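You operate a simulated robot arm through the tools that you are given. There is no shell and no other tool. Be economical: measure what you need, move in short steps, check, and stop when the job is done.

You run a simulated two-armed robot. Do the job below in one go: nothing can be reset, and whatever is moved stays where it is left.

## Task
Steady the green union, screw its red cap off, then grease the bare strip on its side.
Fine: cap on the hose bench top; load the black brush at the brown tin; put the brush back. Set down upright: black brush. A coat counts when it lies all over at full strength: go over it till it gets no stronger.
Where things are to end (x, y in the base frame): red cap within 60 mm of [690, -10].

The check looks at the end state, three seconds after you hand in, the way a careful person would. Anything else that was tipped, shoved, dropped, spilled or broken makes it a failure. Lids that push on must go on centred and level and be pressed home; caps that screw on are set level and turned clockwise until they are tight.

## Robot
Two 7-joint arms with two-finger parallel grippers on one trunk, on a base that drives. Base frame: it is fixed to the floor where the robot stands at the start and does not move with it; the origin is under the middle of the robot, x ahead of it, y to its left, z up. Readings come in mm, degrees, newtons and seconds.
The left shoulder is at the start at [50, 177, 1179], the right one opposite. With the tool pointing down near the work surface each hand reaches from about 100 to 680 mm from the robot's upright axis, wherever it stands, measured 20 degrees to its own side. Places, roughly: hose bench top [500, 100, 800]; red cap (5x6x3 cm) [500, 100, 900]; union neck [500, 100, 900]; yellow cap (5x6x3 cm) [300, 300, 900]. Payload 3.43 kg a hand.
The TCP of each hand is the grasp point between the finger pads, 34 mm short of the fingertips. In the tool frame z runs along the fingers and y along their closing line. Largest opening 128 mm; finger width 24, thickness 12; the body of the gripper, 48 by 130 mm, starts 96 mm behind the TCP.
Orientation is told as [roll, pitch, yaw] about the base's x, y, z axes, in that order, counted from this pose: with the fingers straight down and closing along the base's y, the tool's x points along the base's -x, its y along +y and its z along -z.

## Interface
- The arms move only by the tool apply_moves. It takes "left_plan", "right_plan" or both (then of equal length, played together; a hand with none holds still); each is a list of rows, each a list of 3 entries, a list of its own where there are three numbers: the shift along the tool's x, y, z in cm, then the turn, a rotation vector about the tool's x, y, z in rad, then the closure, from 0 (fully open) to 1 (shut). In form: [[[x, y, z], [ax, ay, az], gripper], ...]. A call has 1 to 8 rows; each row is the pose to reach, as a shift and turn from the pose commanded when the call began, along the tool's axes at that moment. A row lasts 0.2 s, in which the tool goes at most 50 mm and 8.6 degrees; a call with a longer step from one row to the next is refused whole, and so is a gripper value outside its range. A pose out of reach is approached as far as the arm can. The call stops where the force on the tool passes 40 N (or 10 N more than at its start, if that is more) or the arm is blocked; 0.2 s more then pass. Each finger travels about 108 mm/s and halts on what it meets, pressing with about 28 N; the grip force reading is that of the motor and also rises with nothing between the fingers. The clock runs only during rows and for 0.2 s after the last one: add rows that repeat a pose to give the fingers time. It gives the time, the measured TCP pose, the force on the tool (base axes), the opening and the grip force at its end, in the units of the frame above (readings bear some noise), with the torque about the TCP (base axes, N m) and any sound that the robot's microphone picked up.
- Cameras (640 x 400 px; columns grow to the right, rows downward): "scene" is now at [148.1, 15.1, 1337.7]; the picture's right is [0.31, -0.95, 0.00], its down [-0.54, -0.17, -0.82] and it looks along [0.78, 0.25, -0.57] (base axes); focal length 214 px, centre (320, 200). "left" rides on the left gripper at [76, 11, -160] in its tool frame; the picture's right is [-0.15, 0.99, 0.00], its down [-0.88, -0.13, -0.46] and it looks along [-0.45, -0.07, 0.89] (tool axes); focal length 234 px, centre (320, 200). "right" rides on the right gripper at [76, -11, -160] in its tool frame; the picture's right is [0.15, 0.99, 0.00], its down [-0.88, 0.13, -0.46] and it looks along [-0.45, 0.07, 0.89] (tool axes); focal length 234 px, centre (320, 200). There is no depth. A picture from a camera that has moved, and an enlarged one, comes with that camera's place and axes in the base frame and with its lens. The place of the scene camera against the robot may be out by one fixed shift of up to 18 mm in any direction.
- capture(camera): a new picture of that camera. No time passes.
- slide_trunk(by): slides the trunk up (or, below 0, down) by that many mm; the arms and the scene camera ride with it, the base frame stays. It gives what a move gives, with no picture.
- base_move(legs): drives the robot by 1 to 6 legs, each [ahead, turn to the left] in mm and degrees, along the robot's own axes; the way and the turn of a leg run together, so that a leg with both is an arc; at most 1500 mm and 180 degrees a leg. The arms and the cameras ride along, it lands a little off, and it stops where it bumps. It gives what a move gives.
- head_to(pan, tilt): turns the head with the scene camera to pan (to the left, within 80 degrees either way) and tilt (down, from -29 to 69), counted from straight ahead of the robot. It gives what a move gives.
- close_up(camera, box): a new picture of the part [left, top, right, bottom] of that camera's present view, enlarged. No time passes.
- sign_off(): hands the job in; it is judged then, once.

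Work in short steps. Places have to be worked out from the pictures, the camera data and where the tool is seen: move nearer, look again, correct. Check each grasp and each placing, and mend what went wrong. You have 120 turns and 92 pictures in all, those below and enlarged ones among them. Open the grippers and draw the arms clear of the work before you hand the job in, unless the task says otherwise; then end with one line.

The tools are called after "Emit:" as name(argument=value, ...) on one line, values as JSON. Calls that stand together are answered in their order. apply_moves: Moves the arms, as the interface text tells. Its arguments: {"type":"object","properties":{"left_plan":{"type":"array","items":{"type":"array"}},"right_plan":{"type":"array","items":{"type":"array"}}},"required":[]} The other tools are called the same way: slide_trunk (by) slides the trunk up or down; base_move (legs) drives the base; head_to (pan, tilt) turns the head that bears the scene camera; capture (camera) takes a picture; close_up (camera, box) takes an enlarged picture of a part of a camera's view; sign_off () hands the job in.

At the start:

```text
time: 0.0
left_eef_pos: [347.8, 137.0, 1193.8]
left_tool_rot: [0.0, -0.2, 0.1]
left_wrist_force: [-0.4, -0.3, 0.7]
left_ft_torque: [0.0, -0.02, 0.0]
left_grip_width: 128.2
left_finger_force: 0.1
right_eef_pos: [410.5, -159.6, 1225.1]
right_tool_rot: [0.1, -0.1, 0.0]
right_wrist_force: [-0.1, 0.8, -0.4]
right_ft_torque: [0.0, -0.02, -0.04]
right_grip_width: 127.9
right_finger_force: 0.0
trunk travel left (down, up): [-350.0, 51.0]
robot x, y, heading: [0.7, -2.6, 0.1]
head pan, tilt: [18.0, 34.5]
```

scene: 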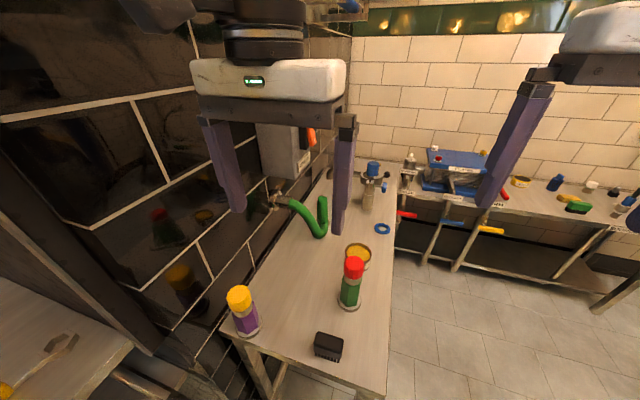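
right: 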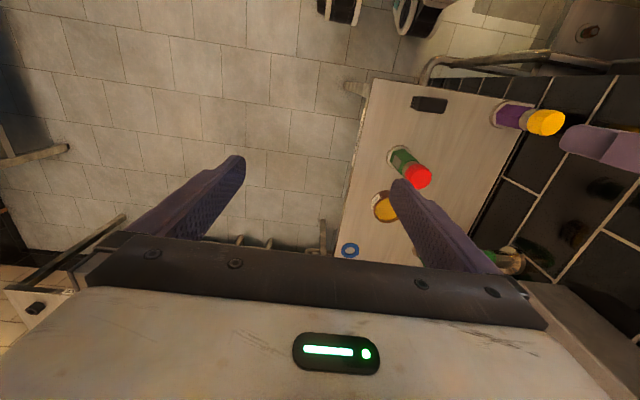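
left: 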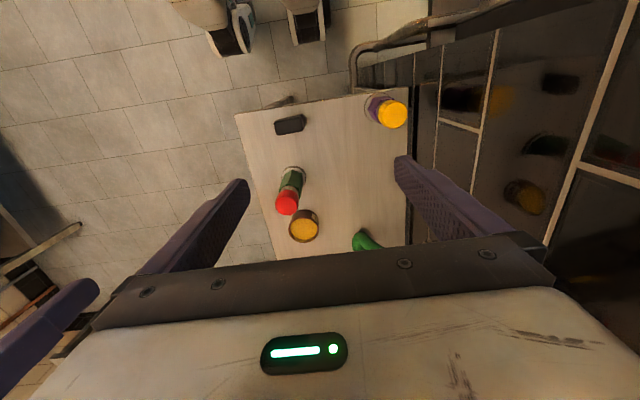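

The scene shows the green union with red cap, an open tin behind it, and a black object nearer the robot. I take enlarged views to identify the brush and the strip.

Emit:
close_up(camera="scene", box=[220, 230, 420, 370])

Emit:
close_up(camera="scene", box=[340, 130, 640, 270])

Emit:
close_up(camera="left", box=[220, 80, 440, 260])

```text
2.86 times, centred on (320, 300) of scene
camera zoom: at [148.1, 15.1, 1337.7], right [0.31, -0.95, 0.0], down [-0.54, -0.17, -0.82], along [0.78, 0.25, -0.57], focal length 613 px, centre (320, -86)
```

zoom: 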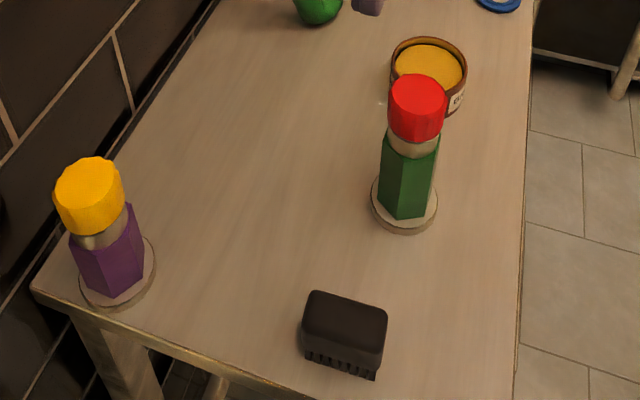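

```text
2.13 times, centred on (490, 200) of scene
camera zoom: at [148.1, 15.1, 1337.7], right [0.31, -0.95, 0.0], down [-0.54, -0.17, -0.82], along [0.78, 0.25, -0.57], focal length 458 px, centre (-43, 200)
```

zoom: 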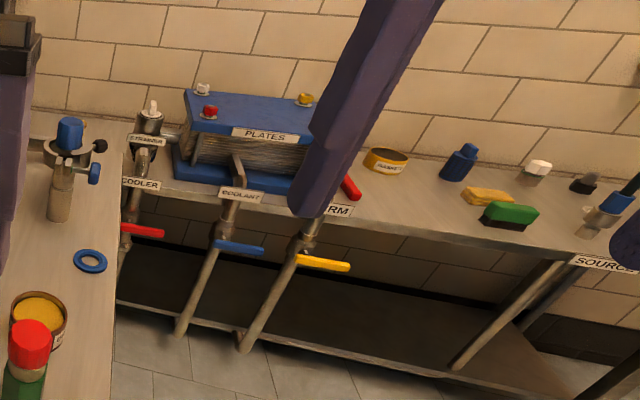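

```text
2.22 times, centred on (330, 170) of left
camera zoom: at [270.7, 146.8, 1352.9], right [0.14, 0.99, 0.0], down [0.88, -0.13, 0.46], along [0.45, -0.07, -0.89], focal length 520 px, centre (298, 267)
```

zoom: 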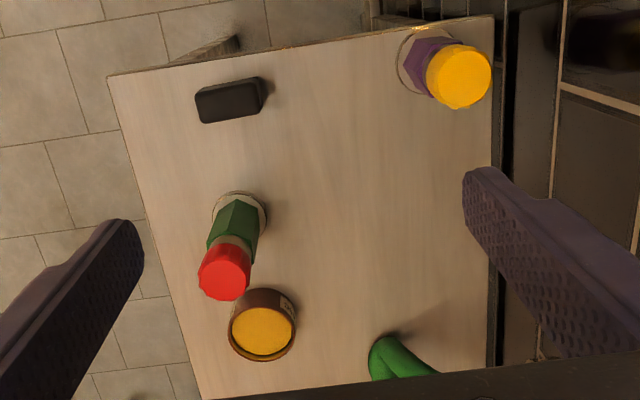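

The black brush is the block near the robot at about (344, 69), and the union is at about (468, 42). I look for the bare strip from the right camera.

Emit:
close_up(camera="right", box=[340, 80, 500, 270])

```text
2.11 times, centred on (420, 175) of right
camera zoom: at [332.3, -172.6, 1384.1], right [-0.15, 0.99, 0.0], down [0.88, 0.13, 0.46], along [0.45, 0.07, -0.89], focal length 493 px, centre (110, 253)
```

zoom: 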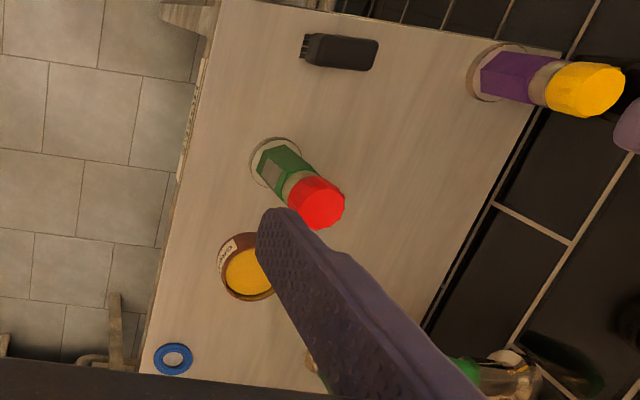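

The strip shows as a grey patch on the union's -y face. I lower the right hand to the -y side, rolled 45°, to view it straight on.

Emit:
apply_moves(right_plan=[[[-0.3, -1.5, 4.5], [-0.13, 0, 0], 0], [[-0.6, -3, 9], [-0.26, 0, 0], 0], [[-1, -4.5, 13.5], [-0.39, 0, 0], 0], [[-1.4, -6, 18], [-0.52, 0, 0], 0], [[-1.7, -7.5, 22.5], [-0.65, 0, 0], 0], [[-2, -9, 27], [-0.785, 0, 0], 0], [[-2, -9, 27], [-0.785, 0, 0], 0]])

Emit:
capture(camera="right")

```text
time: 1.6
left_eef_pos: [347.0, 137.9, 1193.8]
left_tool_rot: [-0.1, -0.1, 0.1]
left_wrist_force: [-0.4, -0.4, -0.1]
left_ft_torque: [0.03, 0.0, 0.0]
left_grip_width: 127.9
left_finger_force: 0.0
right_eef_pos: [430.2, -250.3, 957.3]
right_tool_rot: [45.1, -0.2, 0.0]
right_wrist_force: [0.8, -0.1, -0.3]
right_ft_torque: [-0.01, -0.01, -0.02]
right_grip_width: 128.1
right_finger_force: 0.2
trunk travel left (down, up): [-350.0, 51.0]
robot x, y, heading: [-0.6, -1.9, -0.1]
head pan, tilt: [18.0, 34.5]
```

```text
84 pictures are left
camera right: at [353.2, -372.1, 1060.5], right [-0.15, 0.7, 0.7], down [0.88, -0.23, 0.42], along [0.45, 0.68, -0.58], focal length 234 px, centre (320, 200)
```

right: 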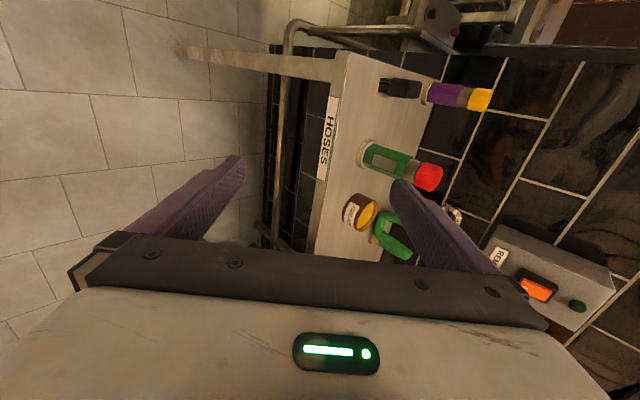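

Emit:
close_up(camera="right", box=[330, 120, 460, 240])

Emit:
close_up(camera="right", box=[340, 60, 500, 160])

```text
3.33 times, centred on (395, 180) of right
camera zoom: at [353.2, -372.1, 1060.5], right [-0.15, 0.7, 0.7], down [0.88, -0.23, 0.42], along [0.45, 0.68, -0.58], focal length 781 px, centre (70, 267)
```

zoom: 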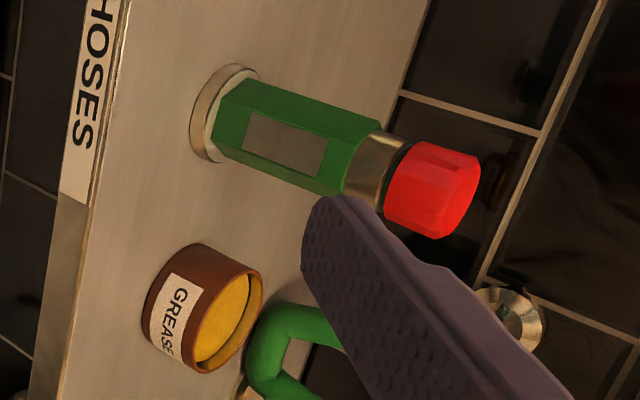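

```text
4.00 times, centred on (420, 110) of right
camera zoom: at [353.2, -372.1, 1060.5], right [-0.15, 0.7, 0.7], down [0.88, -0.23, 0.42], along [0.45, 0.68, -0.58], focal length 937 px, centre (-80, 560)
```

zoom: 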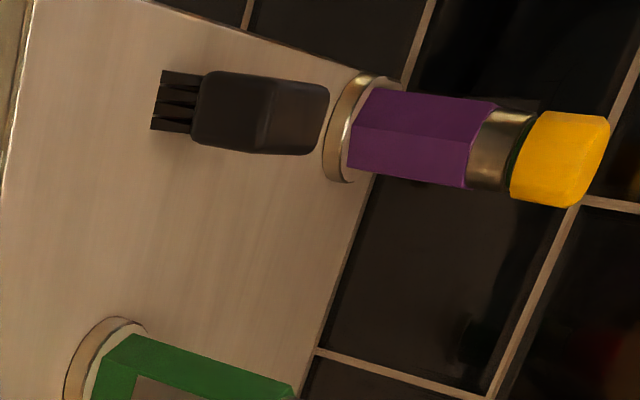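

Geometry so far: union axis ≈ (470, 44), strip facing -y at x 455–480, z 845–892. The tin is at about (604, 54). I bring the left hand over the left-back side of the union, yawed -60°, so its fingers will match the two flats next to the strip faces.

Emit:
apply_moves(left_plan=[[[-0.7, 0, 2.3], [0, 0, 0.131], 0], [[-1.4, 0, 4.6], [0, 0, 0.262], 0], [[-2.1, 0, 6.9], [0, 0, 0.393], 0], [[-2.8, 0, 9.2], [0, 0, 0.524], 0], [[-3.5, 0, 11.5], [0, 0, 0.655], 0], [[-4.2, 0, 13.8], [0, 0, 0.786], 0], [[-5.0, 0, 16.1], [0, 0, 0.917], 0], [[-5.5, 0, 18.4], [0, 0, 1.047], 0]])

Emit:
capture(camera="left")

```text
time: 2.6
left_eef_pos: [343.8, 118.8, 1201.1]
left_tool_rot: [9.4, -13.6, -30.6]
left_wrist_force: [-0.8, -0.2, -0.4]
left_ft_torque: [0.0, 0.0, 0.0]
left_grip_width: 128.1
left_finger_force: 0.0
right_eef_pos: [401.7, -262.6, 965.3]
right_tool_rot: [46.1, -2.2, 0.0]
right_wrist_force: [-0.5, 0.0, -0.2]
right_ft_torque: [-0.01, -0.02, -0.02]
right_grip_width: 128.0
right_finger_force: 0.1
trunk travel left (down, up): [-350.0, 51.0]
robot x, y, heading: [-5.3, -3.7, 1.1]
head pan, tilt: [18.0, 34.5]
stopped in row 5 (left hand): the arm was blocked; the commanded pose is now the measured one
```

```text
81 pictures are left
camera left: at [238.9, 161.3, 1337.4], right [0.59, 0.79, 0.19], down [0.54, -0.56, 0.62], along [0.6, -0.26, -0.76], focal length 234 px, centre (320, 200)
```

left: 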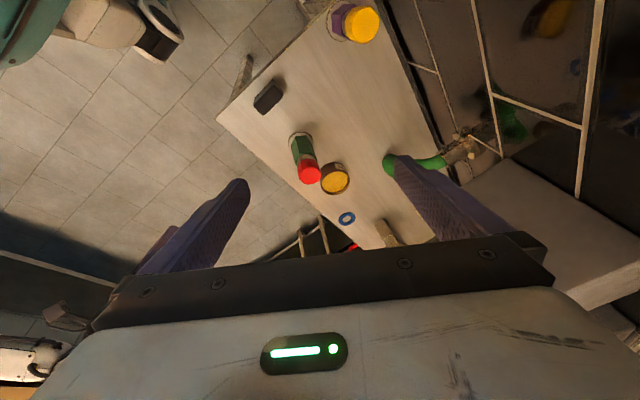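

The left arm was blocked with no tool force, and the robot turned slightly, so the elbow probably met the wall. I look left with the head.

Emit:
head_to(pan=60, tilt=20)

Emit:
capture(camera="scene")

```text
time: 3.7
left_eef_pos: [342.6, 119.5, 1201.1]
left_tool_rot: [9.0, -13.4, -30.3]
left_wrist_force: [0.5, 0.6, 0.5]
left_ft_torque: [0.05, 0.01, 0.01]
left_grip_width: 127.9
left_finger_force: 0.1
right_eef_pos: [400.1, -263.7, 967.1]
right_tool_rot: [46.2, -2.5, -0.1]
right_wrist_force: [-0.7, 0.1, 0.4]
right_ft_torque: [0.0, -0.01, -0.02]
right_grip_width: 128.1
right_finger_force: 0.0
trunk travel left (down, up): [-350.0, 51.0]
robot x, y, heading: [-3.5, -1.4, 0.8]
head pan, tilt: [60.0, 20.0]
```

```text
80 pictures are left
camera scene: at [62.6, 48.5, 1365.2], right [0.87, -0.49, 0.03], down [-0.13, -0.28, -0.95], along [0.47, 0.83, -0.31], focal length 214 px, centre (320, 200)
```

scene: 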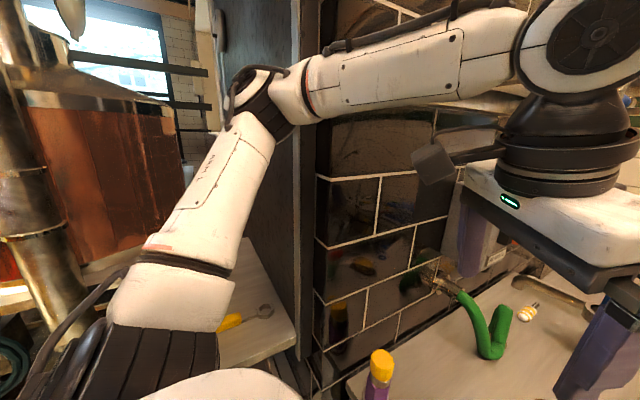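

The left elbow has no room beside the wall. Working from the open side of the bench, facing +y with the strip toward the robot, looks better. I restore the arms and look to the right to check the floor.

Emit:
apply_moves(left_plan=[[[0, 0, 0], [0.0182, 0.0539, -0.1015], 0], [[0, 0, 0], [0.0365, 0.1079, -0.203], 0], [[0, 0, 0], [0.0547, 0.1618, -0.3046], 0], [[0, 0, 0], [0.073, 0.2158, -0.406], 0], [[0, 0, 0], [0.0912, 0.2697, -0.5077], 0], [[0, 0, 0], [0.0912, 0.2697, -0.5077], 0]], right_plan=[[[1.5, 3, -3], [0.13, 0, 0], 0], [[3, 6, -6], [0.26, 0, 0], 0], [[4.5, 9, -9], [0.4, 0, 0], 0], [[6, 12, -12], [0.53, 0, 0], 0], [[7.5, 15, -15], [0.67, 0, 0], 0], [[9, 18, -17.5], [0.8, 0, 0], 0]])

Emit:
head_to(pan=-60, tilt=30)

Emit:
capture(camera="scene")

```text
time: 5.3
left_eef_pos: [320.9, 90.2, 1246.1]
left_tool_rot: [1.8, -7.9, -1.9]
left_wrist_force: [-0.4, 0.1, -0.4]
left_ft_torque: [0.01, 0.0, 0.0]
left_grip_width: 127.9
left_finger_force: 0.0
right_eef_pos: [287.4, -283.0, 1207.5]
right_tool_rot: [1.1, -2.5, -0.3]
right_wrist_force: [0.1, -0.6, 0.0]
right_ft_torque: [0.01, -0.01, 0.0]
right_grip_width: 128.1
right_finger_force: 0.0
trunk travel left (down, up): [-350.0, 51.0]
robot x, y, heading: [-8.0, -3.6, 0.8]
head pan, tilt: [60.0, 20.0]
stopped in row 6 (left hand): the arm was blocked; the commanded pose is now the measured one
```

```text
time: 7.3
left_eef_pos: [318.1, 90.7, 1245.7]
left_tool_rot: [1.9, -7.2, -1.9]
left_wrist_force: [-0.3, 0.0, -0.2]
left_ft_torque: [-0.01, 0.01, -0.01]
left_grip_width: 128.0
left_finger_force: 0.0
right_eef_pos: [284.3, -282.9, 1209.8]
right_tool_rot: [1.4, -2.6, -0.4]
right_wrist_force: [-0.4, -0.2, 0.4]
right_ft_torque: [0.0, -0.02, 0.03]
right_grip_width: 128.0
right_finger_force: 0.1
trunk travel left (down, up): [-350.0, 51.0]
robot x, y, heading: [-8.3, -1.4, 0.9]
head pan, tilt: [-60.0, 30.0]
```

```text
79 pictures are left
camera scene: at [47.8, -131.1, 1345.2], right [-0.86, -0.51, -0.06], down [-0.21, 0.46, -0.86], along [0.47, -0.73, -0.51], focal length 214 px, centre (320, 200)
```

scene: 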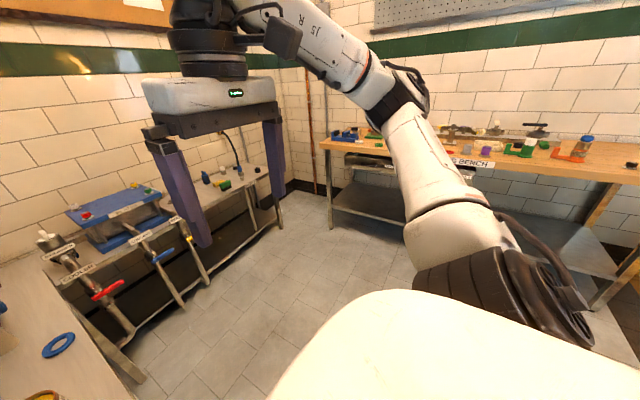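

The right side is wide open (benches beyond y −1500 and x 1000+). I back straight off the wall corner first.

Emit:
base_move(legs=[[-200, 0]])

Emit:
head_to(pan=70, tilt=15)

Emit:
capture(camera="scene")

```text
time: 8.9
left_eef_pos: [171.1, 130.7, 1218.9]
left_tool_rot: [-0.7, -3.6, -1.0]
left_wrist_force: [-0.7, -0.6, 0.7]
left_ft_torque: [-0.05, -0.03, -0.03]
left_grip_width: 128.2
left_finger_force: 0.1
right_eef_pos: [135.2, -249.3, 1204.1]
right_tool_rot: [-0.8, 0.0, -0.3]
right_wrist_force: [-1.4, 0.3, -0.7]
right_ft_torque: [-0.07, -0.04, -0.02]
right_grip_width: 128.0
right_finger_force: 0.1
trunk travel left (down, up): [-350.0, 51.0]
robot x, y, heading: [-204.7, -2.0, 0.4]
head pan, tilt: [-60.0, 30.0]
```

```text
time: 11.0
left_eef_pos: [172.6, 128.0, 1218.8]
left_tool_rot: [-0.6, -3.5, -1.1]
left_wrist_force: [0.6, -0.5, 0.1]
left_ft_torque: [0.0, 0.04, 0.01]
left_grip_width: 128.1
left_finger_force: 0.0
right_eef_pos: [135.1, -251.5, 1205.2]
right_tool_rot: [-0.8, 0.2, -0.2]
right_wrist_force: [-0.4, -0.7, 0.2]
right_ft_torque: [-0.03, -0.01, 0.01]
right_grip_width: 128.2
right_finger_force: 0.0
trunk travel left (down, up): [-350.0, 51.0]
robot x, y, heading: [-201.9, -4.1, 0.6]
head pan, tilt: [70.0, 15.0]
```

```text
78 pictures are left
camera scene: at [-108.6, 73.3, 1368.9], right [0.94, -0.33, 0.0], down [-0.09, -0.24, -0.97], along [0.32, 0.91, -0.26], focal length 214 px, centre (320, 200)
```

scene: 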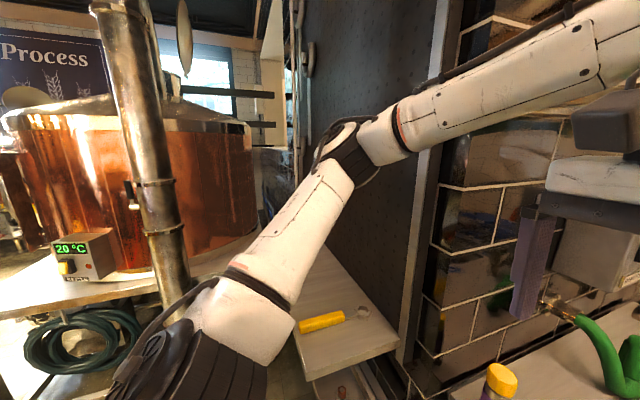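

The elbow is free now. I drive around to the open side of the bench, to about (480, −430) facing +y.

Emit:
base_move(legs=[[0, -46.6], [593, 0], [0, 46], [270, 0], [0, 90]])

Emit:
head_to(pan=0, tilt=45)

Emit:
capture(camera="scene")

```text
time: 23.9
left_eef_pos: [351.8, -49.0, 1218.3]
left_tool_rot: [-0.7, -3.6, 89.1]
left_wrist_force: [-0.4, -0.1, 0.5]
left_ft_torque: [-0.02, 0.01, 0.01]
left_grip_width: 128.1
left_finger_force: 0.0
right_eef_pos: [729.2, -86.1, 1204.9]
right_tool_rot: [-0.9, 0.2, 89.9]
right_wrist_force: [-0.3, -0.2, -0.2]
right_ft_torque: [-0.03, 0.01, 0.03]
right_grip_width: 128.1
right_finger_force: 0.1
trunk travel left (down, up): [-350.0, 51.0]
robot x, y, heading: [483.8, -425.0, 90.5]
head pan, tilt: [70.0, 15.0]
```

```text
time: 25.3
left_eef_pos: [351.2, -48.8, 1217.9]
left_tool_rot: [-0.6, -3.6, 89.2]
left_wrist_force: [0.7, 0.3, 0.6]
left_ft_torque: [0.0, -0.02, -0.01]
left_grip_width: 128.1
left_finger_force: 0.0
right_eef_pos: [731.1, -86.6, 1204.2]
right_tool_rot: [-0.8, 0.2, 89.8]
right_wrist_force: [-0.5, -0.3, 0.2]
right_ft_torque: [0.02, -0.01, 0.04]
right_grip_width: 128.0
right_finger_force: 0.1
trunk travel left (down, up): [-350.0, 51.0]
robot x, y, heading: [481.9, -429.9, 90.5]
head pan, tilt: [0.0, 45.0]
```

```text
77 pictures are left
camera scene: at [476.6, -287.0, 1322.1], right [1.0, 0.01, 0.0], down [0.01, -0.71, -0.71], along [-0.01, 0.71, -0.71], focal length 214 px, centre (320, 200)
```

scene: 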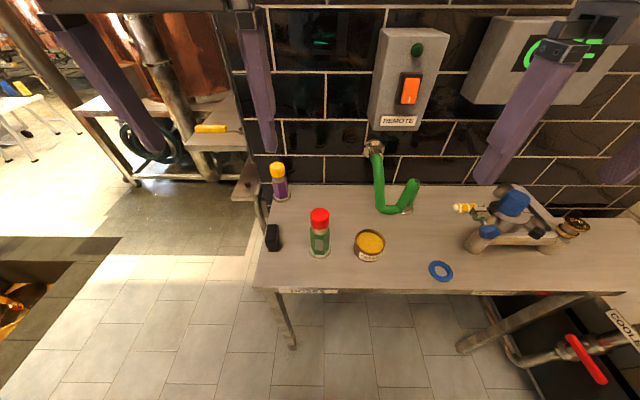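

Well placed, with the union and strip facing me. I zoom in for its exact orientation, and the brush and tin too.

Emit:
close_up(camera="scene", box=[250, 190, 410, 290])

Emit:
capture(camera="left")

Emit:
capture(camera="right")

```text
4.00 times, centred on (330, 240) of scene
camera zoom: at [476.6, -287.0, 1322.1], right [1.0, 0.01, 0.0], down [0.01, -0.71, -0.71], along [-0.01, 0.71, -0.71], focal length 858 px, centre (280, 40)
```

zoom: 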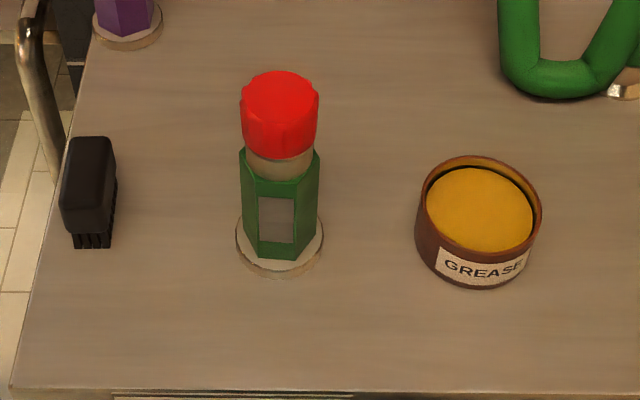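

```text
75 pictures are left
camera left: at [337.4, -136.1, 1372.2], right [-0.99, 0.16, 0.0], down [0.14, 0.85, 0.51], along [0.08, 0.5, -0.86], focal length 234 px, centre (320, 200)
```

left: 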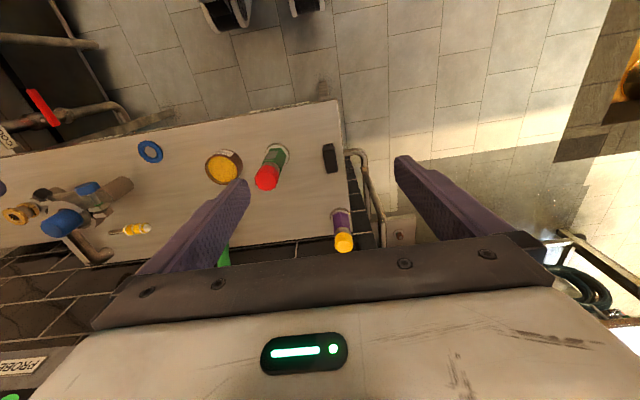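

```text
74 pictures are left
camera right: at [738.5, -161.5, 1363.6], right [-0.99, -0.14, -0.01], down [-0.14, 0.88, 0.45], along [-0.05, 0.45, -0.89], focal length 234 px, centre (320, 200)
```

right: 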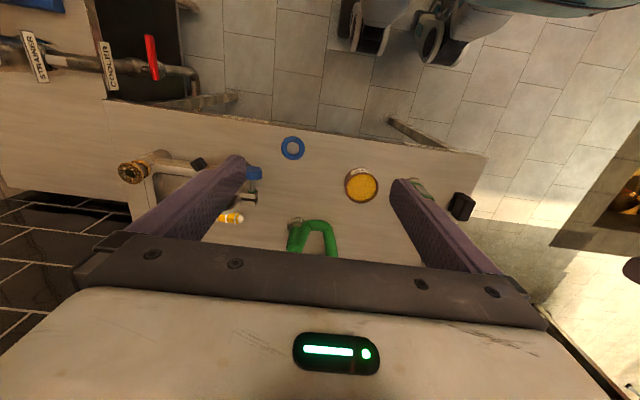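

Refined: union axis ≈ (471, 42), corner radius ≈ 25.6, strip normal about −95°. I bring the left hand down beside it at yaw 55°, so it closes on the flats at −35°/145°.

Emit:
apply_moves(left_plan=[[[0.4, -1, 4], [0, 0, 0.119], 0], [[0.8, -2, 8], [0, 0, 0.238], 0], [[1.2, -3, 12], [0, 0, 0.356], 0], [[1.6, -4, 16], [0, 0, 0.475], 0], [[2.1, -4.9, 20], [0, 0, 0.594], 0], [[2.1, -4.9, 20], [0, 0, 0.594], 0]])

```text
time: 26.7
left_eef_pos: [401.5, -55.4, 1016.3]
left_tool_rot: [1.5, -3.4, 54.9]
left_wrist_force: [-0.7, -0.5, 0.0]
left_ft_torque: [-0.01, -0.02, 0.0]
left_grip_width: 128.0
left_finger_force: 0.1
right_eef_pos: [730.2, -86.2, 1204.3]
right_tool_rot: [-0.8, 0.2, 89.9]
right_wrist_force: [0.3, 1.2, 0.4]
right_ft_torque: [-0.01, 0.03, 0.0]
right_grip_width: 127.5
right_finger_force: 0.1
trunk travel left (down, up): [-350.0, 51.0]
robot x, y, heading: [482.6, -427.4, 90.3]
head pan, tilt: [0.0, 45.0]
```

Now I tilt the left hand to 25° below horizontal and lower it to the pre-grasp beside the union.

Emit:
apply_moves(left_plan=[[[0.1, 0, 1], [0.003, -0.14, 0], 0], [[0.2, 0, 2], [0.006, -0.28, 0], 0], [[0.3, 0, 3.5], [0.01, -0.42, 0], 0], [[0.4, 0, 5], [0.013, -0.56, 0], 0], [[0.5, 0, 6.5], [0.017, -0.69, 0], 0], [[0.5, 0, 8], [0.02, -0.82, 0], 0], [[0.5, 0, 9], [0.023, -0.95, 0], 0], [[0.5, -0.2, 10], [0.026, -1.075, 0], 0]])

Emit:
capture(camera="left")

Emit:
capture(camera="scene")

```text
time: 28.5
left_eef_pos: [403.4, -54.5, 913.7]
left_tool_rot: [0.4, -65.1, 53.7]
left_wrist_force: [-0.9, -0.2, -0.2]
left_ft_torque: [-0.02, 0.02, -0.02]
left_grip_width: 127.9
left_finger_force: 0.0
left hand out of reach, approached as far as the arm can: row 4, 5, 6, 7, 8
right_eef_pos: [731.2, -86.4, 1205.0]
right_tool_rot: [-0.9, 0.3, 89.9]
right_wrist_force: [0.3, 0.2, 1.0]
right_ft_torque: [0.01, -0.02, 0.0]
right_grip_width: 128.0
right_finger_force: 0.1
trunk travel left (down, up): [-350.0, 51.0]
robot x, y, heading: [482.1, -428.6, 90.7]
head pan, tilt: [0.0, 45.0]
```

```text
73 pictures are left
camera left: at [290.5, -191.9, 911.7], right [-0.77, 0.63, 0.14], down [0.09, -0.11, 0.99], along [0.64, 0.77, 0.03], focal length 234 px, centre (320, 200)
```

left: 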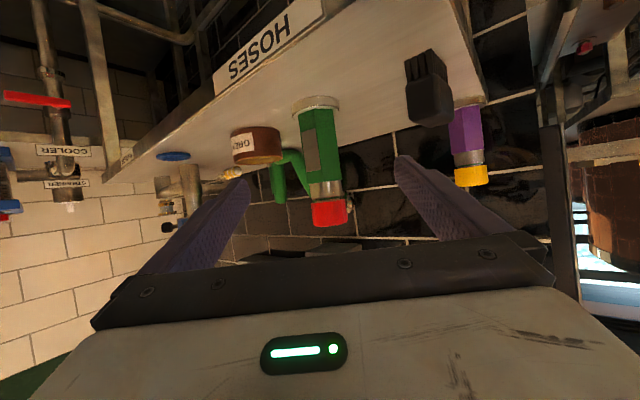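

```text
72 pictures are left
camera scene: at [476.5, -287.3, 1322.2], right [1.0, 0.01, 0.0], down [0.01, -0.71, -0.71], along [-0.01, 0.71, -0.71], focal length 214 px, centre (320, 200)
```

scene: 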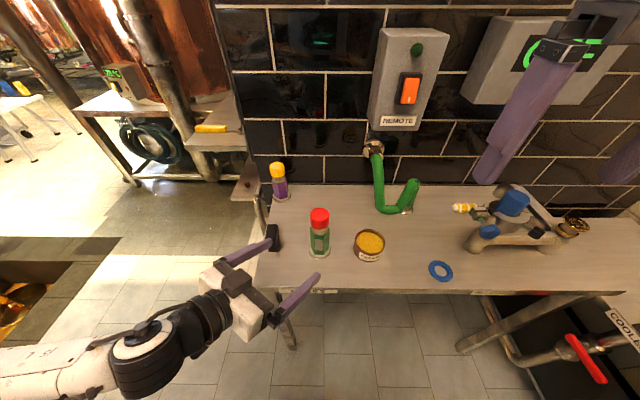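

The left camera confirms the axis at (471, 43), bench ≈ 797, green body 806–896, cap 924–955. I advance along the approach with the fingers partly closed.

Emit:
apply_moves(left_plan=[[[0.4, 0.26, 2], [0, 0, 0], 0.3], [[0.4, 0.26, 5], [0, 0, 0], 0.3], [[0.4, 0.26, 8], [0, 0, 0], 0.3], [[0.4, 0.26, 10.5], [0, 0, 0], 0.3], [[0.4, 0.26, 12.2], [0, 0, 0], 0.3], [[0.4, 0.26, 12.2], [0, 0, 0], 0.3]])

Emit:
capture(camera="left")

Emit:
close_up(camera="scene", box=[250, 190, 410, 290])

```text
time: 29.9
left_eef_pos: [463.1, 37.7, 858.3]
left_tool_rot: [0.8, -65.0, 53.6]
left_wrist_force: [1.0, 0.2, 0.0]
left_ft_torque: [0.0, 0.02, -0.02]
left_grip_width: 89.5
left_finger_force: 0.0
right_eef_pos: [731.3, -86.2, 1205.2]
right_tool_rot: [-0.8, 0.2, 89.9]
right_wrist_force: [1.0, -0.1, 1.9]
right_ft_torque: [0.03, 0.02, 0.03]
right_grip_width: 127.9
right_finger_force: 0.1
trunk travel left (down, up): [-350.0, 51.0]
robot x, y, heading: [486.3, -428.1, 90.4]
head pan, tilt: [0.0, 45.0]
```

```text
71 pictures are left
camera left: at [350.3, -100.4, 856.6], right [-0.77, 0.63, 0.14], down [0.09, -0.11, 0.99], along [0.64, 0.77, 0.03], focal length 234 px, centre (320, 200)
```

left: 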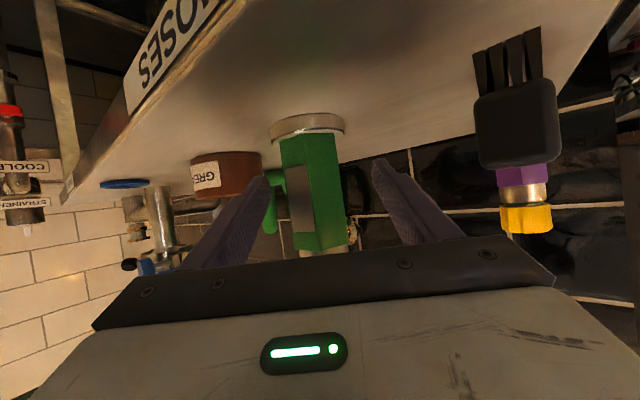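

```text
4.00 times, centred on (330, 240) of scene
camera zoom: at [476.7, -287.0, 1322.1], right [1.0, 0.01, 0.0], down [0.01, -0.71, -0.71], along [-0.01, 0.71, -0.71], focal length 858 px, centre (280, 40)
```

zoom: 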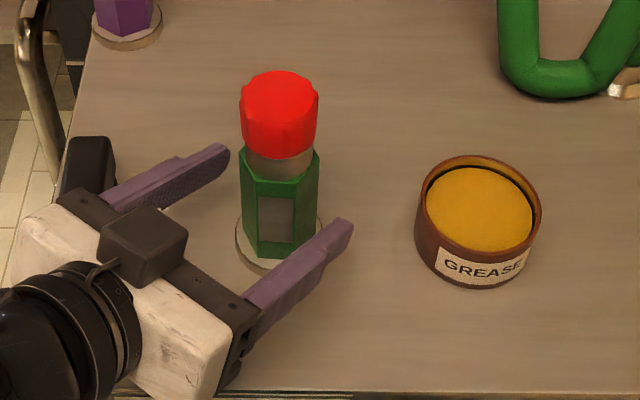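

Centred to about 3.5 mm; I shift −y by that and close gently on the body.

Emit:
apply_moves(left_plan=[[[0, -0.35, 0], [0, 0, 0.02], 0.4], [[0, -0.35, 0], [0, 0, 0.02], 0.5], [[0, -0.35, 0], [0, 0, 0.02], 0.58], [[0, -0.35, 0], [0, 0, 0.02], 0.64], [[0, -0.35, 0], [0, 0, 0.02], 0.7], [[0, -0.35, 0], [0, 0, 0.02], 0.8], [[0, -0.35, 0], [0, 0, 0.02], 0.8]])

Emit:
capture(camera="left")

Emit:
close_up(camera="scene", box=[250, 190, 410, 290])

```text
time: 31.5
left_eef_pos: [465.5, 36.3, 857.9]
left_tool_rot: [3.1, -64.9, 50.9]
left_wrist_force: [0.9, -0.9, 1.6]
left_ft_torque: [-0.08, -0.14, -0.02]
left_grip_width: 43.8
left_finger_force: 28.0
right_eef_pos: [731.3, -86.8, 1203.9]
right_tool_rot: [-0.9, 0.2, 90.0]
right_wrist_force: [-1.0, 0.4, -0.4]
right_ft_torque: [-0.01, 0.03, 0.0]
right_grip_width: 127.9
right_finger_force: 0.0
trunk travel left (down, up): [-350.0, 51.0]
robot x, y, heading: [485.5, -424.7, 90.5]
head pan, tilt: [0.0, 45.0]
```

```text
69 pictures are left
camera left: at [353.0, -102.0, 856.7], right [-0.76, 0.63, 0.16], down [0.1, -0.12, 0.99], along [0.64, 0.76, 0.03], focal length 234 px, centre (320, 200)
```

left: 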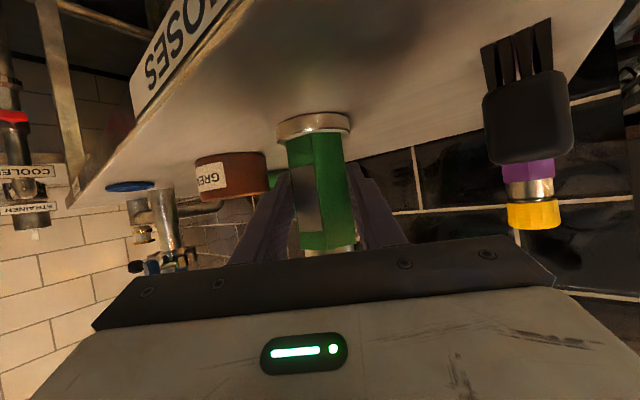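

```text
4.00 times, centred on (330, 240) of scene
camera zoom: at [476.8, -287.1, 1322.1], right [1.0, 0.01, 0.0], down [0.01, -0.71, -0.71], along [-0.01, 0.71, -0.71], focal length 858 px, centre (280, 40)
```

zoom: 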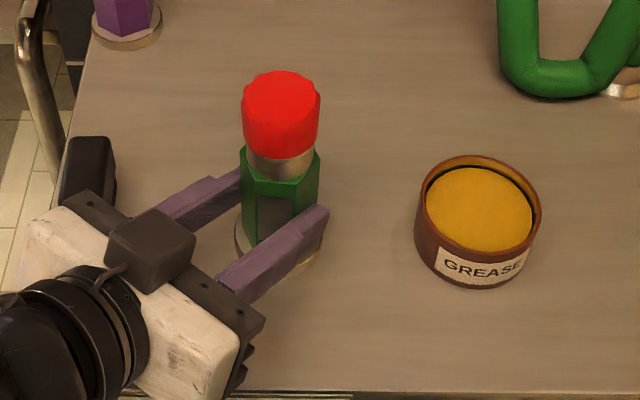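

The union is gripped on its flats (43.8 mm) and undisturbed. Now the right hand goes above the cap at (470.5, 42.7), yawed to 40° so it has room to turn counterclockwise.

Emit:
apply_moves(right_plan=[[[-1.6, 3.25, 2.4], [0, 0, 0.109], 0.1], [[-3.2, 6.5, 4.8], [0, 0, 0.218], 0.2], [[-4.8, 9.75, 7.2], [0, 0, 0.327], 0.35], [[-6.4, 13, 9.6], [0, 0, 0.436], 0.35], [[-8, 16.25, 12], [0, 0, 0.545], 0.35], [[-9.6, 19.5, 14.4], [0, 0, 0.654], 0.35], [[-11.3, 22.8, 16.8], [0, 0, 0.763], 0.35], [[-12.9, 26.05, 19], [0, 0, 0.872], 0.35]])

Emit:
capture(camera="right")

Emit:
capture(camera="scene")

```text
time: 33.3
left_eef_pos: [466.1, 35.3, 857.3]
left_tool_rot: [3.1, -64.9, 51.0]
left_wrist_force: [-0.3, 0.4, 2.7]
left_ft_torque: [-0.09, -0.14, -0.02]
left_grip_width: 43.4
left_finger_force: 28.0
right_eef_pos: [472.5, 43.7, 1009.7]
right_tool_rot: [-0.8, -0.5, 39.7]
right_wrist_force: [0.1, 0.3, 0.6]
right_ft_torque: [0.02, -0.03, 0.02]
right_grip_width: 83.3
right_finger_force: 0.1
trunk travel left (down, up): [-350.0, 51.0]
robot x, y, heading: [483.4, -427.5, 90.7]
head pan, tilt: [0.0, 45.0]
```

```text
67 pictures are left
camera right: at [418.2, -13.0, 1167.2], right [-0.75, 0.67, -0.01], down [0.59, 0.67, 0.46], along [0.32, 0.34, -0.89], focal length 234 px, centre (320, 200)
```

right: 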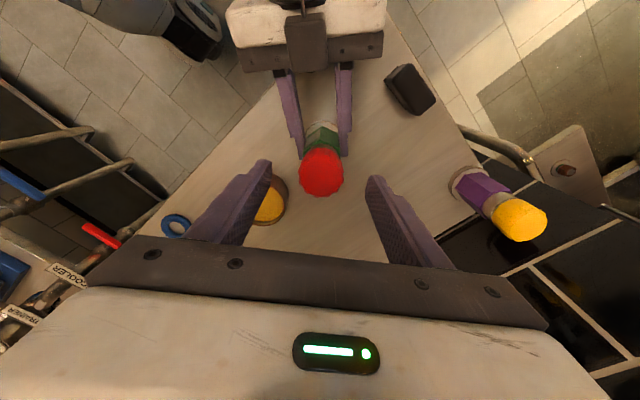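

```text
66 pictures are left
camera scene: at [476.4, -287.0, 1322.1], right [1.0, 0.01, 0.0], down [0.01, -0.71, -0.71], along [-0.01, 0.71, -0.71], focal length 214 px, centre (320, 200)
```

scene: 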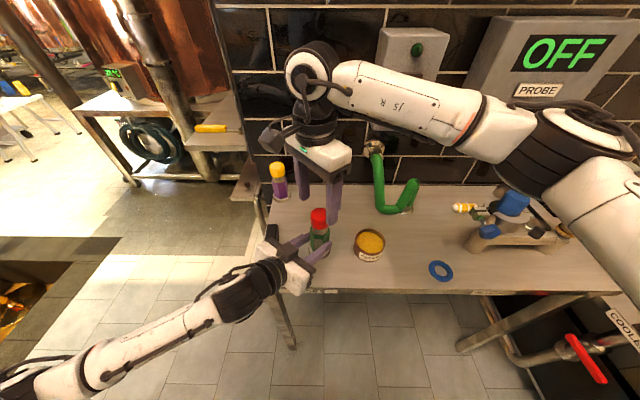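

Aligned with the cap to within a millimetre. I descend 68 mm and close on it.

Emit:
apply_moves(right_plan=[[[0, 0, 3], [0, 0, 0], 0.35], [[0, 0, 5.5], [0, 0, 0], 0.38], [[0, 0, 6.8], [0, 0, 0], 0.4], [[0, 0, 6.8], [0, 0, 0], 0.5], [[0, 0, 6.8], [0, 0, 0], 0.57], [[0, 0, 6.8], [0, 0, 0], 0.65], [[0, 0, 6.8], [0, 0, 0], 0.75], [[0, 0, 6.8], [0, 0, 0], 0.75]])

Emit:
capture(camera="right")

```text
time: 35.1
left_eef_pos: [467.1, 33.8, 857.0]
left_tool_rot: [2.9, -64.8, 51.1]
left_wrist_force: [7.1, -11.1, 5.0]
left_ft_torque: [0.27, 0.02, -0.31]
left_grip_width: 43.5
left_finger_force: 28.5
right_eef_pos: [474.7, 43.6, 942.0]
right_tool_rot: [-0.5, -0.5, 39.9]
right_wrist_force: [-6.7, 9.4, -4.7]
right_ft_torque: [0.48, 0.49, 0.12]
right_grip_width: 48.7
right_finger_force: 28.5
trunk travel left (down, up): [-350.0, 51.0]
robot x, y, heading: [485.5, -425.1, 90.6]
head pan, tilt: [0.0, 45.0]
```

```text
65 pictures are left
camera right: at [419.9, -14.1, 1100.0], right [-0.75, 0.67, -0.01], down [0.59, 0.67, 0.46], along [0.31, 0.34, -0.89], focal length 234 px, centre (320, 200)
```

right: 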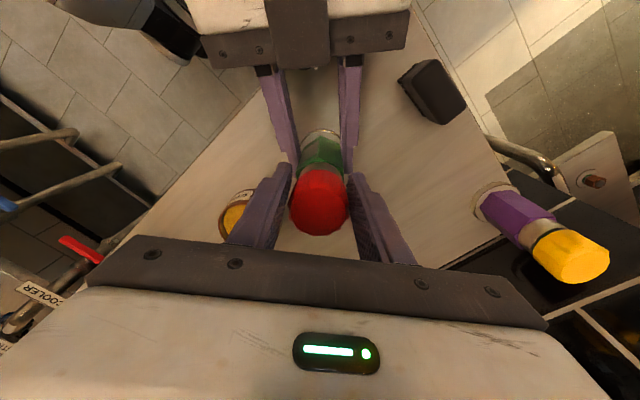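

Grip holds at 48.7 mm. I turn counterclockwise (seen from above) 56° while relieving the small side load, then read forces.

Emit:
apply_moves(right_plan=[[[0, 0.12, 0], [0, 0, 0], 0.8], [[0, 0.12, 0], [0, 0, -0.14], 0.8], [[0, 0.12, -0.01], [0, 0, -0.28], 0.8], [[0, 0.12, -0.02], [0, 0, -0.42], 0.8], [[0, 0.12, -0.03], [0, 0, -0.56], 0.8], [[0, 0.12, -0.04], [0, 0, -0.7], 0.8], [[0, 0.12, -0.05], [0, 0, -0.84], 0.8], [[0, 0.12, -0.06], [0, 0, -0.98], 0.8]])

Emit:
close_up(camera="scene", box=[250, 190, 410, 290])

```text
time: 36.9
left_eef_pos: [463.4, 38.2, 856.9]
left_tool_rot: [4.0, -64.7, 50.6]
left_wrist_force: [-17.7, 5.1, 2.4]
left_ft_torque: [0.07, -1.26, 0.31]
left_grip_width: 44.4
left_finger_force: 27.8
right_eef_pos: [476.1, 43.0, 940.5]
right_tool_rot: [-1.2, 0.4, 96.0]
right_wrist_force: [18.4, -4.2, 1.4]
right_ft_torque: [-0.26, -0.23, -0.16]
right_grip_width: 46.8
right_finger_force: 27.8
trunk travel left (down, up): [-350.0, 51.0]
robot x, y, heading: [480.1, -428.3, 90.7]
head pan, tilt: [0.0, 45.0]
```

```text
4.00 times, centred on (330, 240) of scene
camera zoom: at [476.8, -287.3, 1322.2], right [1.0, 0.01, 0.0], down [0.01, -0.71, -0.71], along [-0.01, 0.71, -0.71], focal length 858 px, centre (280, 40)
```

zoom: 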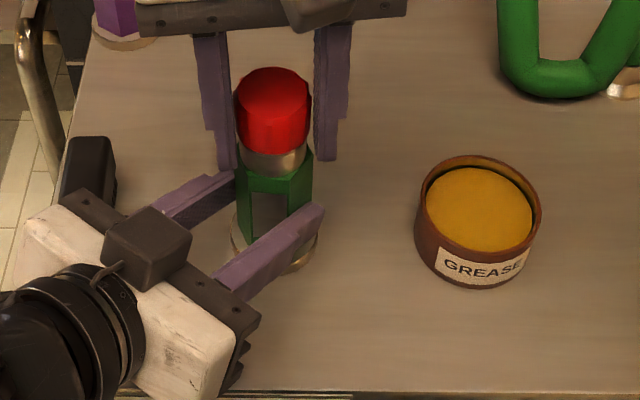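

The union slid about 4 mm toward −x with an 18 N side load, so I shift the right hand +x to relieve it and check.

Emit:
apply_moves(right_plan=[[[0, -0.2, 0], [0, 0, 0], 0.8], [[0, -0.4, 0], [0, 0, 0], 0.8], [[0, -0.4, 0], [0, 0, 0], 0.8]])

Emit:
close_up(camera="scene", box=[250, 190, 410, 290])

```text
time: 37.7
left_eef_pos: [465.5, 37.0, 857.2]
left_tool_rot: [3.3, -64.7, 50.9]
left_wrist_force: [-13.7, 10.9, 0.7]
left_ft_torque: [-0.47, -0.65, 0.36]
left_grip_width: 44.0
left_finger_force: 28.0
right_eef_pos: [478.7, 42.2, 942.0]
right_tool_rot: [-1.1, 0.5, 96.2]
right_wrist_force: [13.2, -11.2, 1.0]
right_ft_torque: [-0.38, -0.4, -0.11]
right_grip_width: 46.5
right_finger_force: 27.8
trunk travel left (down, up): [-350.0, 51.0]
robot x, y, heading: [482.6, -426.3, 90.4]
head pan, tilt: [0.0, 45.0]
```

```text
4.00 times, centred on (330, 240) of scene
camera zoom: at [476.7, -286.9, 1322.0], right [1.0, 0.01, 0.0], down [0.01, -0.71, -0.71], along [-0.01, 0.71, -0.71], focal length 858 px, centre (280, 40)
```

zoom: 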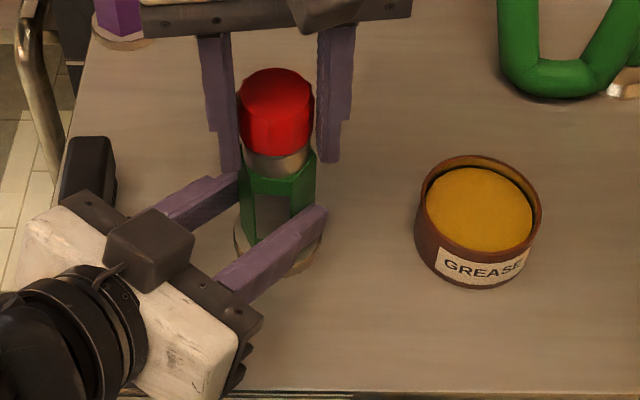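

I release the cap to relax the load, and turn the hand back for a second stroke with the pads just clear.

Emit:
apply_moves(right_plan=[[[0, 0, 0], [0, 0, 0], 0.48], [[0, 0, 0], [0, 0, 0.14], 0.48], [[0, 0, 0], [0, 0, 0.28], 0.48], [[0, 0, 0], [0, 0, 0.42], 0.48], [[0, 0, 0], [0, 0, 0.56], 0.48], [[0, 0, 0], [0, 0, 0.7], 0.48], [[0, 0, 0], [0, 0, 0.84], 0.48], [[0, 0, 0], [0, 0, 0.98], 0.48]])

Emit:
capture(camera="right")

Emit:
close_up(camera="scene", box=[250, 190, 410, 290])

```text
time: 39.5
left_eef_pos: [466.5, 36.7, 857.2]
left_tool_rot: [3.2, -64.9, 50.9]
left_wrist_force: [0.5, 0.1, -0.2]
left_ft_torque: [-0.05, -0.08, 0.01]
left_grip_width: 43.6
left_finger_force: 27.6
right_eef_pos: [478.4, 44.2, 942.5]
right_tool_rot: [-0.7, -0.5, 39.7]
right_wrist_force: [0.2, 0.2, 0.2]
right_ft_torque: [-0.03, -0.04, 0.02]
right_grip_width: 66.5
right_finger_force: 0.2
trunk travel left (down, up): [-350.0, 51.0]
robot x, y, heading: [486.5, -424.7, 90.6]
head pan, tilt: [0.0, 45.0]
```

```text
62 pictures are left
camera right: at [423.1, -12.7, 1100.8], right [-0.74, 0.67, -0.01], down [0.59, 0.66, 0.46], along [0.32, 0.34, -0.89], focal length 234 px, centre (320, 200)
```

right: 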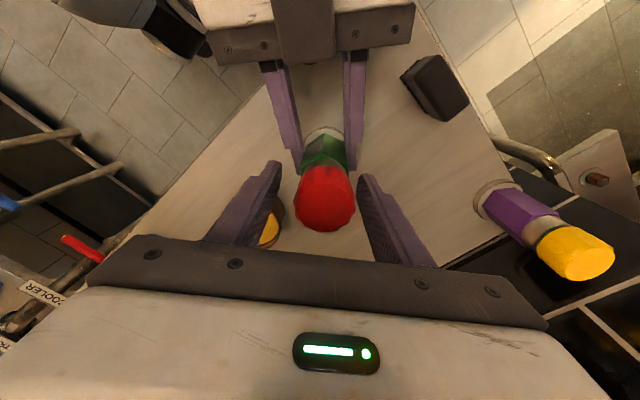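

```text
4.00 times, centred on (330, 240) of scene
camera zoom: at [476.8, -287.0, 1322.1], right [1.0, 0.01, 0.0], down [0.01, -0.71, -0.71], along [-0.01, 0.71, -0.71], focal length 858 px, centre (280, 40)
```

zoom: 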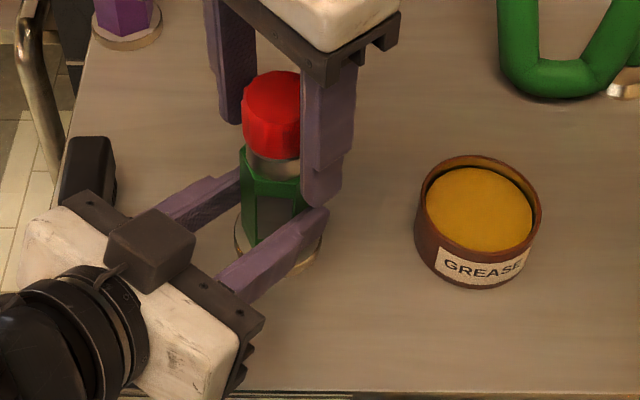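

The relaxed union sits back near its start. The cap appears 4 mm toward +y_t of my grasp line, so I correct that and regrip.

Emit:
apply_moves(right_plan=[[[0, 0.2, 0], [0, 0, 0], 0.48], [[0, 0.4, 0], [0, 0, 0], 0.5], [[0, 0.4, 0], [0, 0, 0], 0.56], [[0, 0.4, 0], [0, 0, 0], 0.6], [[0, 0.4, 0], [0, 0, 0], 0.65], [[0, 0.4, 0], [0, 0, 0], 0.8], [[0, 0.4, 0], [0, 0, 0], 0.8]])

```text
time: 41.1
left_eef_pos: [465.4, 35.0, 857.7]
left_tool_rot: [3.2, -64.9, 50.8]
left_wrist_force: [0.0, -1.2, 1.8]
left_ft_torque: [-0.19, -0.33, -0.03]
left_grip_width: 43.6
left_finger_force: 28.0
right_eef_pos: [475.4, 47.5, 941.8]
right_tool_rot: [-0.7, -0.5, 39.9]
right_wrist_force: [0.5, 2.4, -0.2]
right_ft_torque: [0.28, 0.21, -0.02]
right_grip_width: 50.3
right_finger_force: 28.1
trunk travel left (down, up): [-350.0, 51.0]
robot x, y, heading: [483.8, -423.7, 90.8]
head pan, tilt: [0.0, 45.0]
```

Clean regrip (forces ~2 N). Second counterclockwise stroke.

Emit:
apply_moves(right_plan=[[[0, 0, 0], [0, 0, -0.14], 0.85], [[0, 0, -0.01], [0, 0, -0.28], 0.85], [[0, 0, -0.02], [0, 0, -0.42], 0.85], [[0, 0, -0.03], [0, 0, -0.56], 0.85], [[0, 0, -0.04], [0, 0, -0.7], 0.85], [[0, 0, -0.05], [0, 0, -0.84], 0.85], [[0, 0, -0.06], [0, 0, -0.98], 0.85], [[0, 0, -0.07], [0, 0, -1.12], 0.85]])

Emit:
capture(camera="right")

Emit:
close_up(camera="scene", box=[250, 190, 410, 290])

```text
time: 42.9
left_eef_pos: [465.8, 36.8, 859.0]
left_tool_rot: [3.4, -64.9, 50.8]
left_wrist_force: [-17.5, -3.0, 5.8]
left_ft_torque: [0.13, -1.23, 0.24]
left_grip_width: 44.5
left_finger_force: 28.1
right_eef_pos: [476.3, 45.5, 943.5]
right_tool_rot: [-0.9, 0.4, 104.1]
right_wrist_force: [16.1, 3.5, -9.1]
right_ft_torque: [0.29, -0.27, -0.09]
right_grip_width: 49.8
right_finger_force: 28.3
trunk travel left (down, up): [-350.0, 51.0]
robot x, y, heading: [481.8, -425.4, 90.7]
head pan, tilt: [0.0, 45.0]
```

```text
60 pictures are left
camera right: at [501.5, -23.6, 1102.6], right [-0.92, -0.38, -0.02], down [-0.35, 0.82, 0.45], along [-0.16, 0.42, -0.9], focal length 234 px, centre (320, 200)
```

right: 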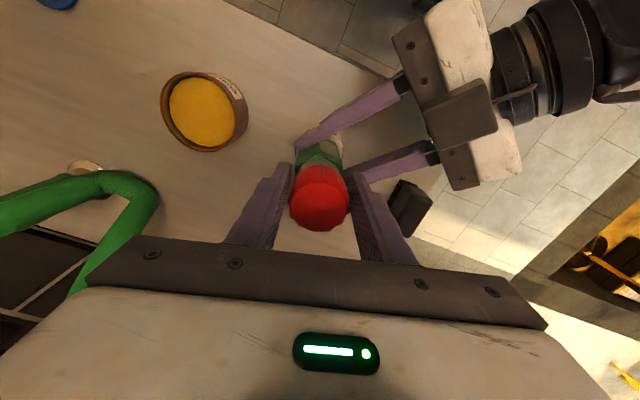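

```text
4.00 times, centred on (330, 240) of scene
camera zoom: at [476.7, -286.7, 1322.0], right [1.0, 0.01, 0.0], down [0.01, -0.71, -0.71], along [-0.01, 0.71, -0.71], focal length 858 px, centre (280, 40)
```

zoom: 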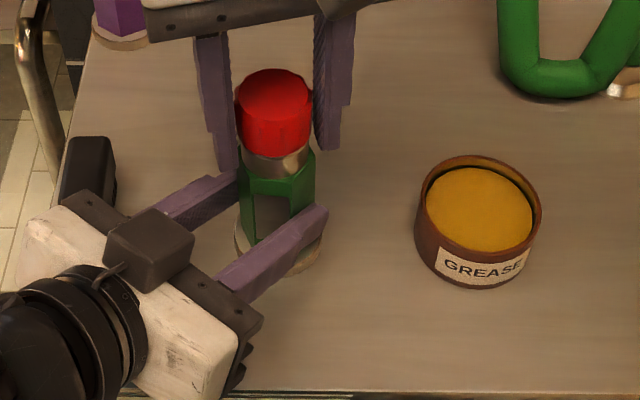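

Loads are tolerable. I inspect the cap closely to see whether it turned with the hand.

Emit:
close_up(camera="right", box=[260, 130, 380, 240])

Emit:
close_up(camera="scene", box=[295, 200, 345, 232])

```text
3.64 times, centred on (320, 185) of right
camera zoom: at [501.5, -23.6, 1102.6], right [-0.92, -0.38, -0.02], down [-0.35, 0.82, 0.45], along [-0.16, 0.42, -0.9], focal length 852 px, centre (320, 254)
```

zoom: 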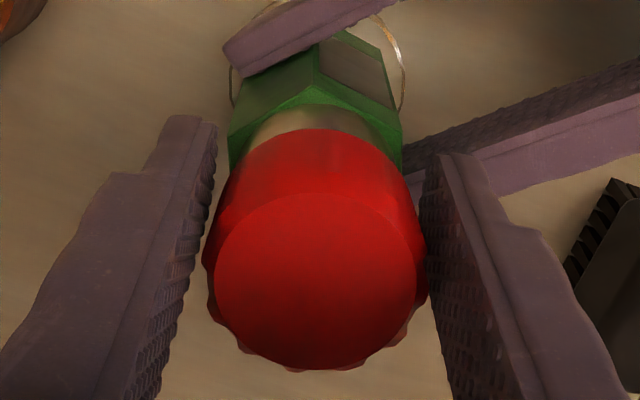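

```text
12.50 times, centred on (320, 216) of scene
camera zoom: at [476.7, -286.7, 1322.0], right [1.0, 0.01, 0.0], down [0.01, -0.71, -0.71], along [-0.01, 0.71, -0.71], focal length 2681 px, centre (320, 0)
```

zoom: 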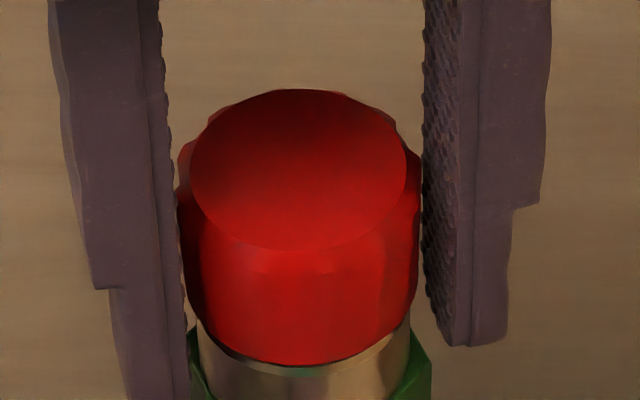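

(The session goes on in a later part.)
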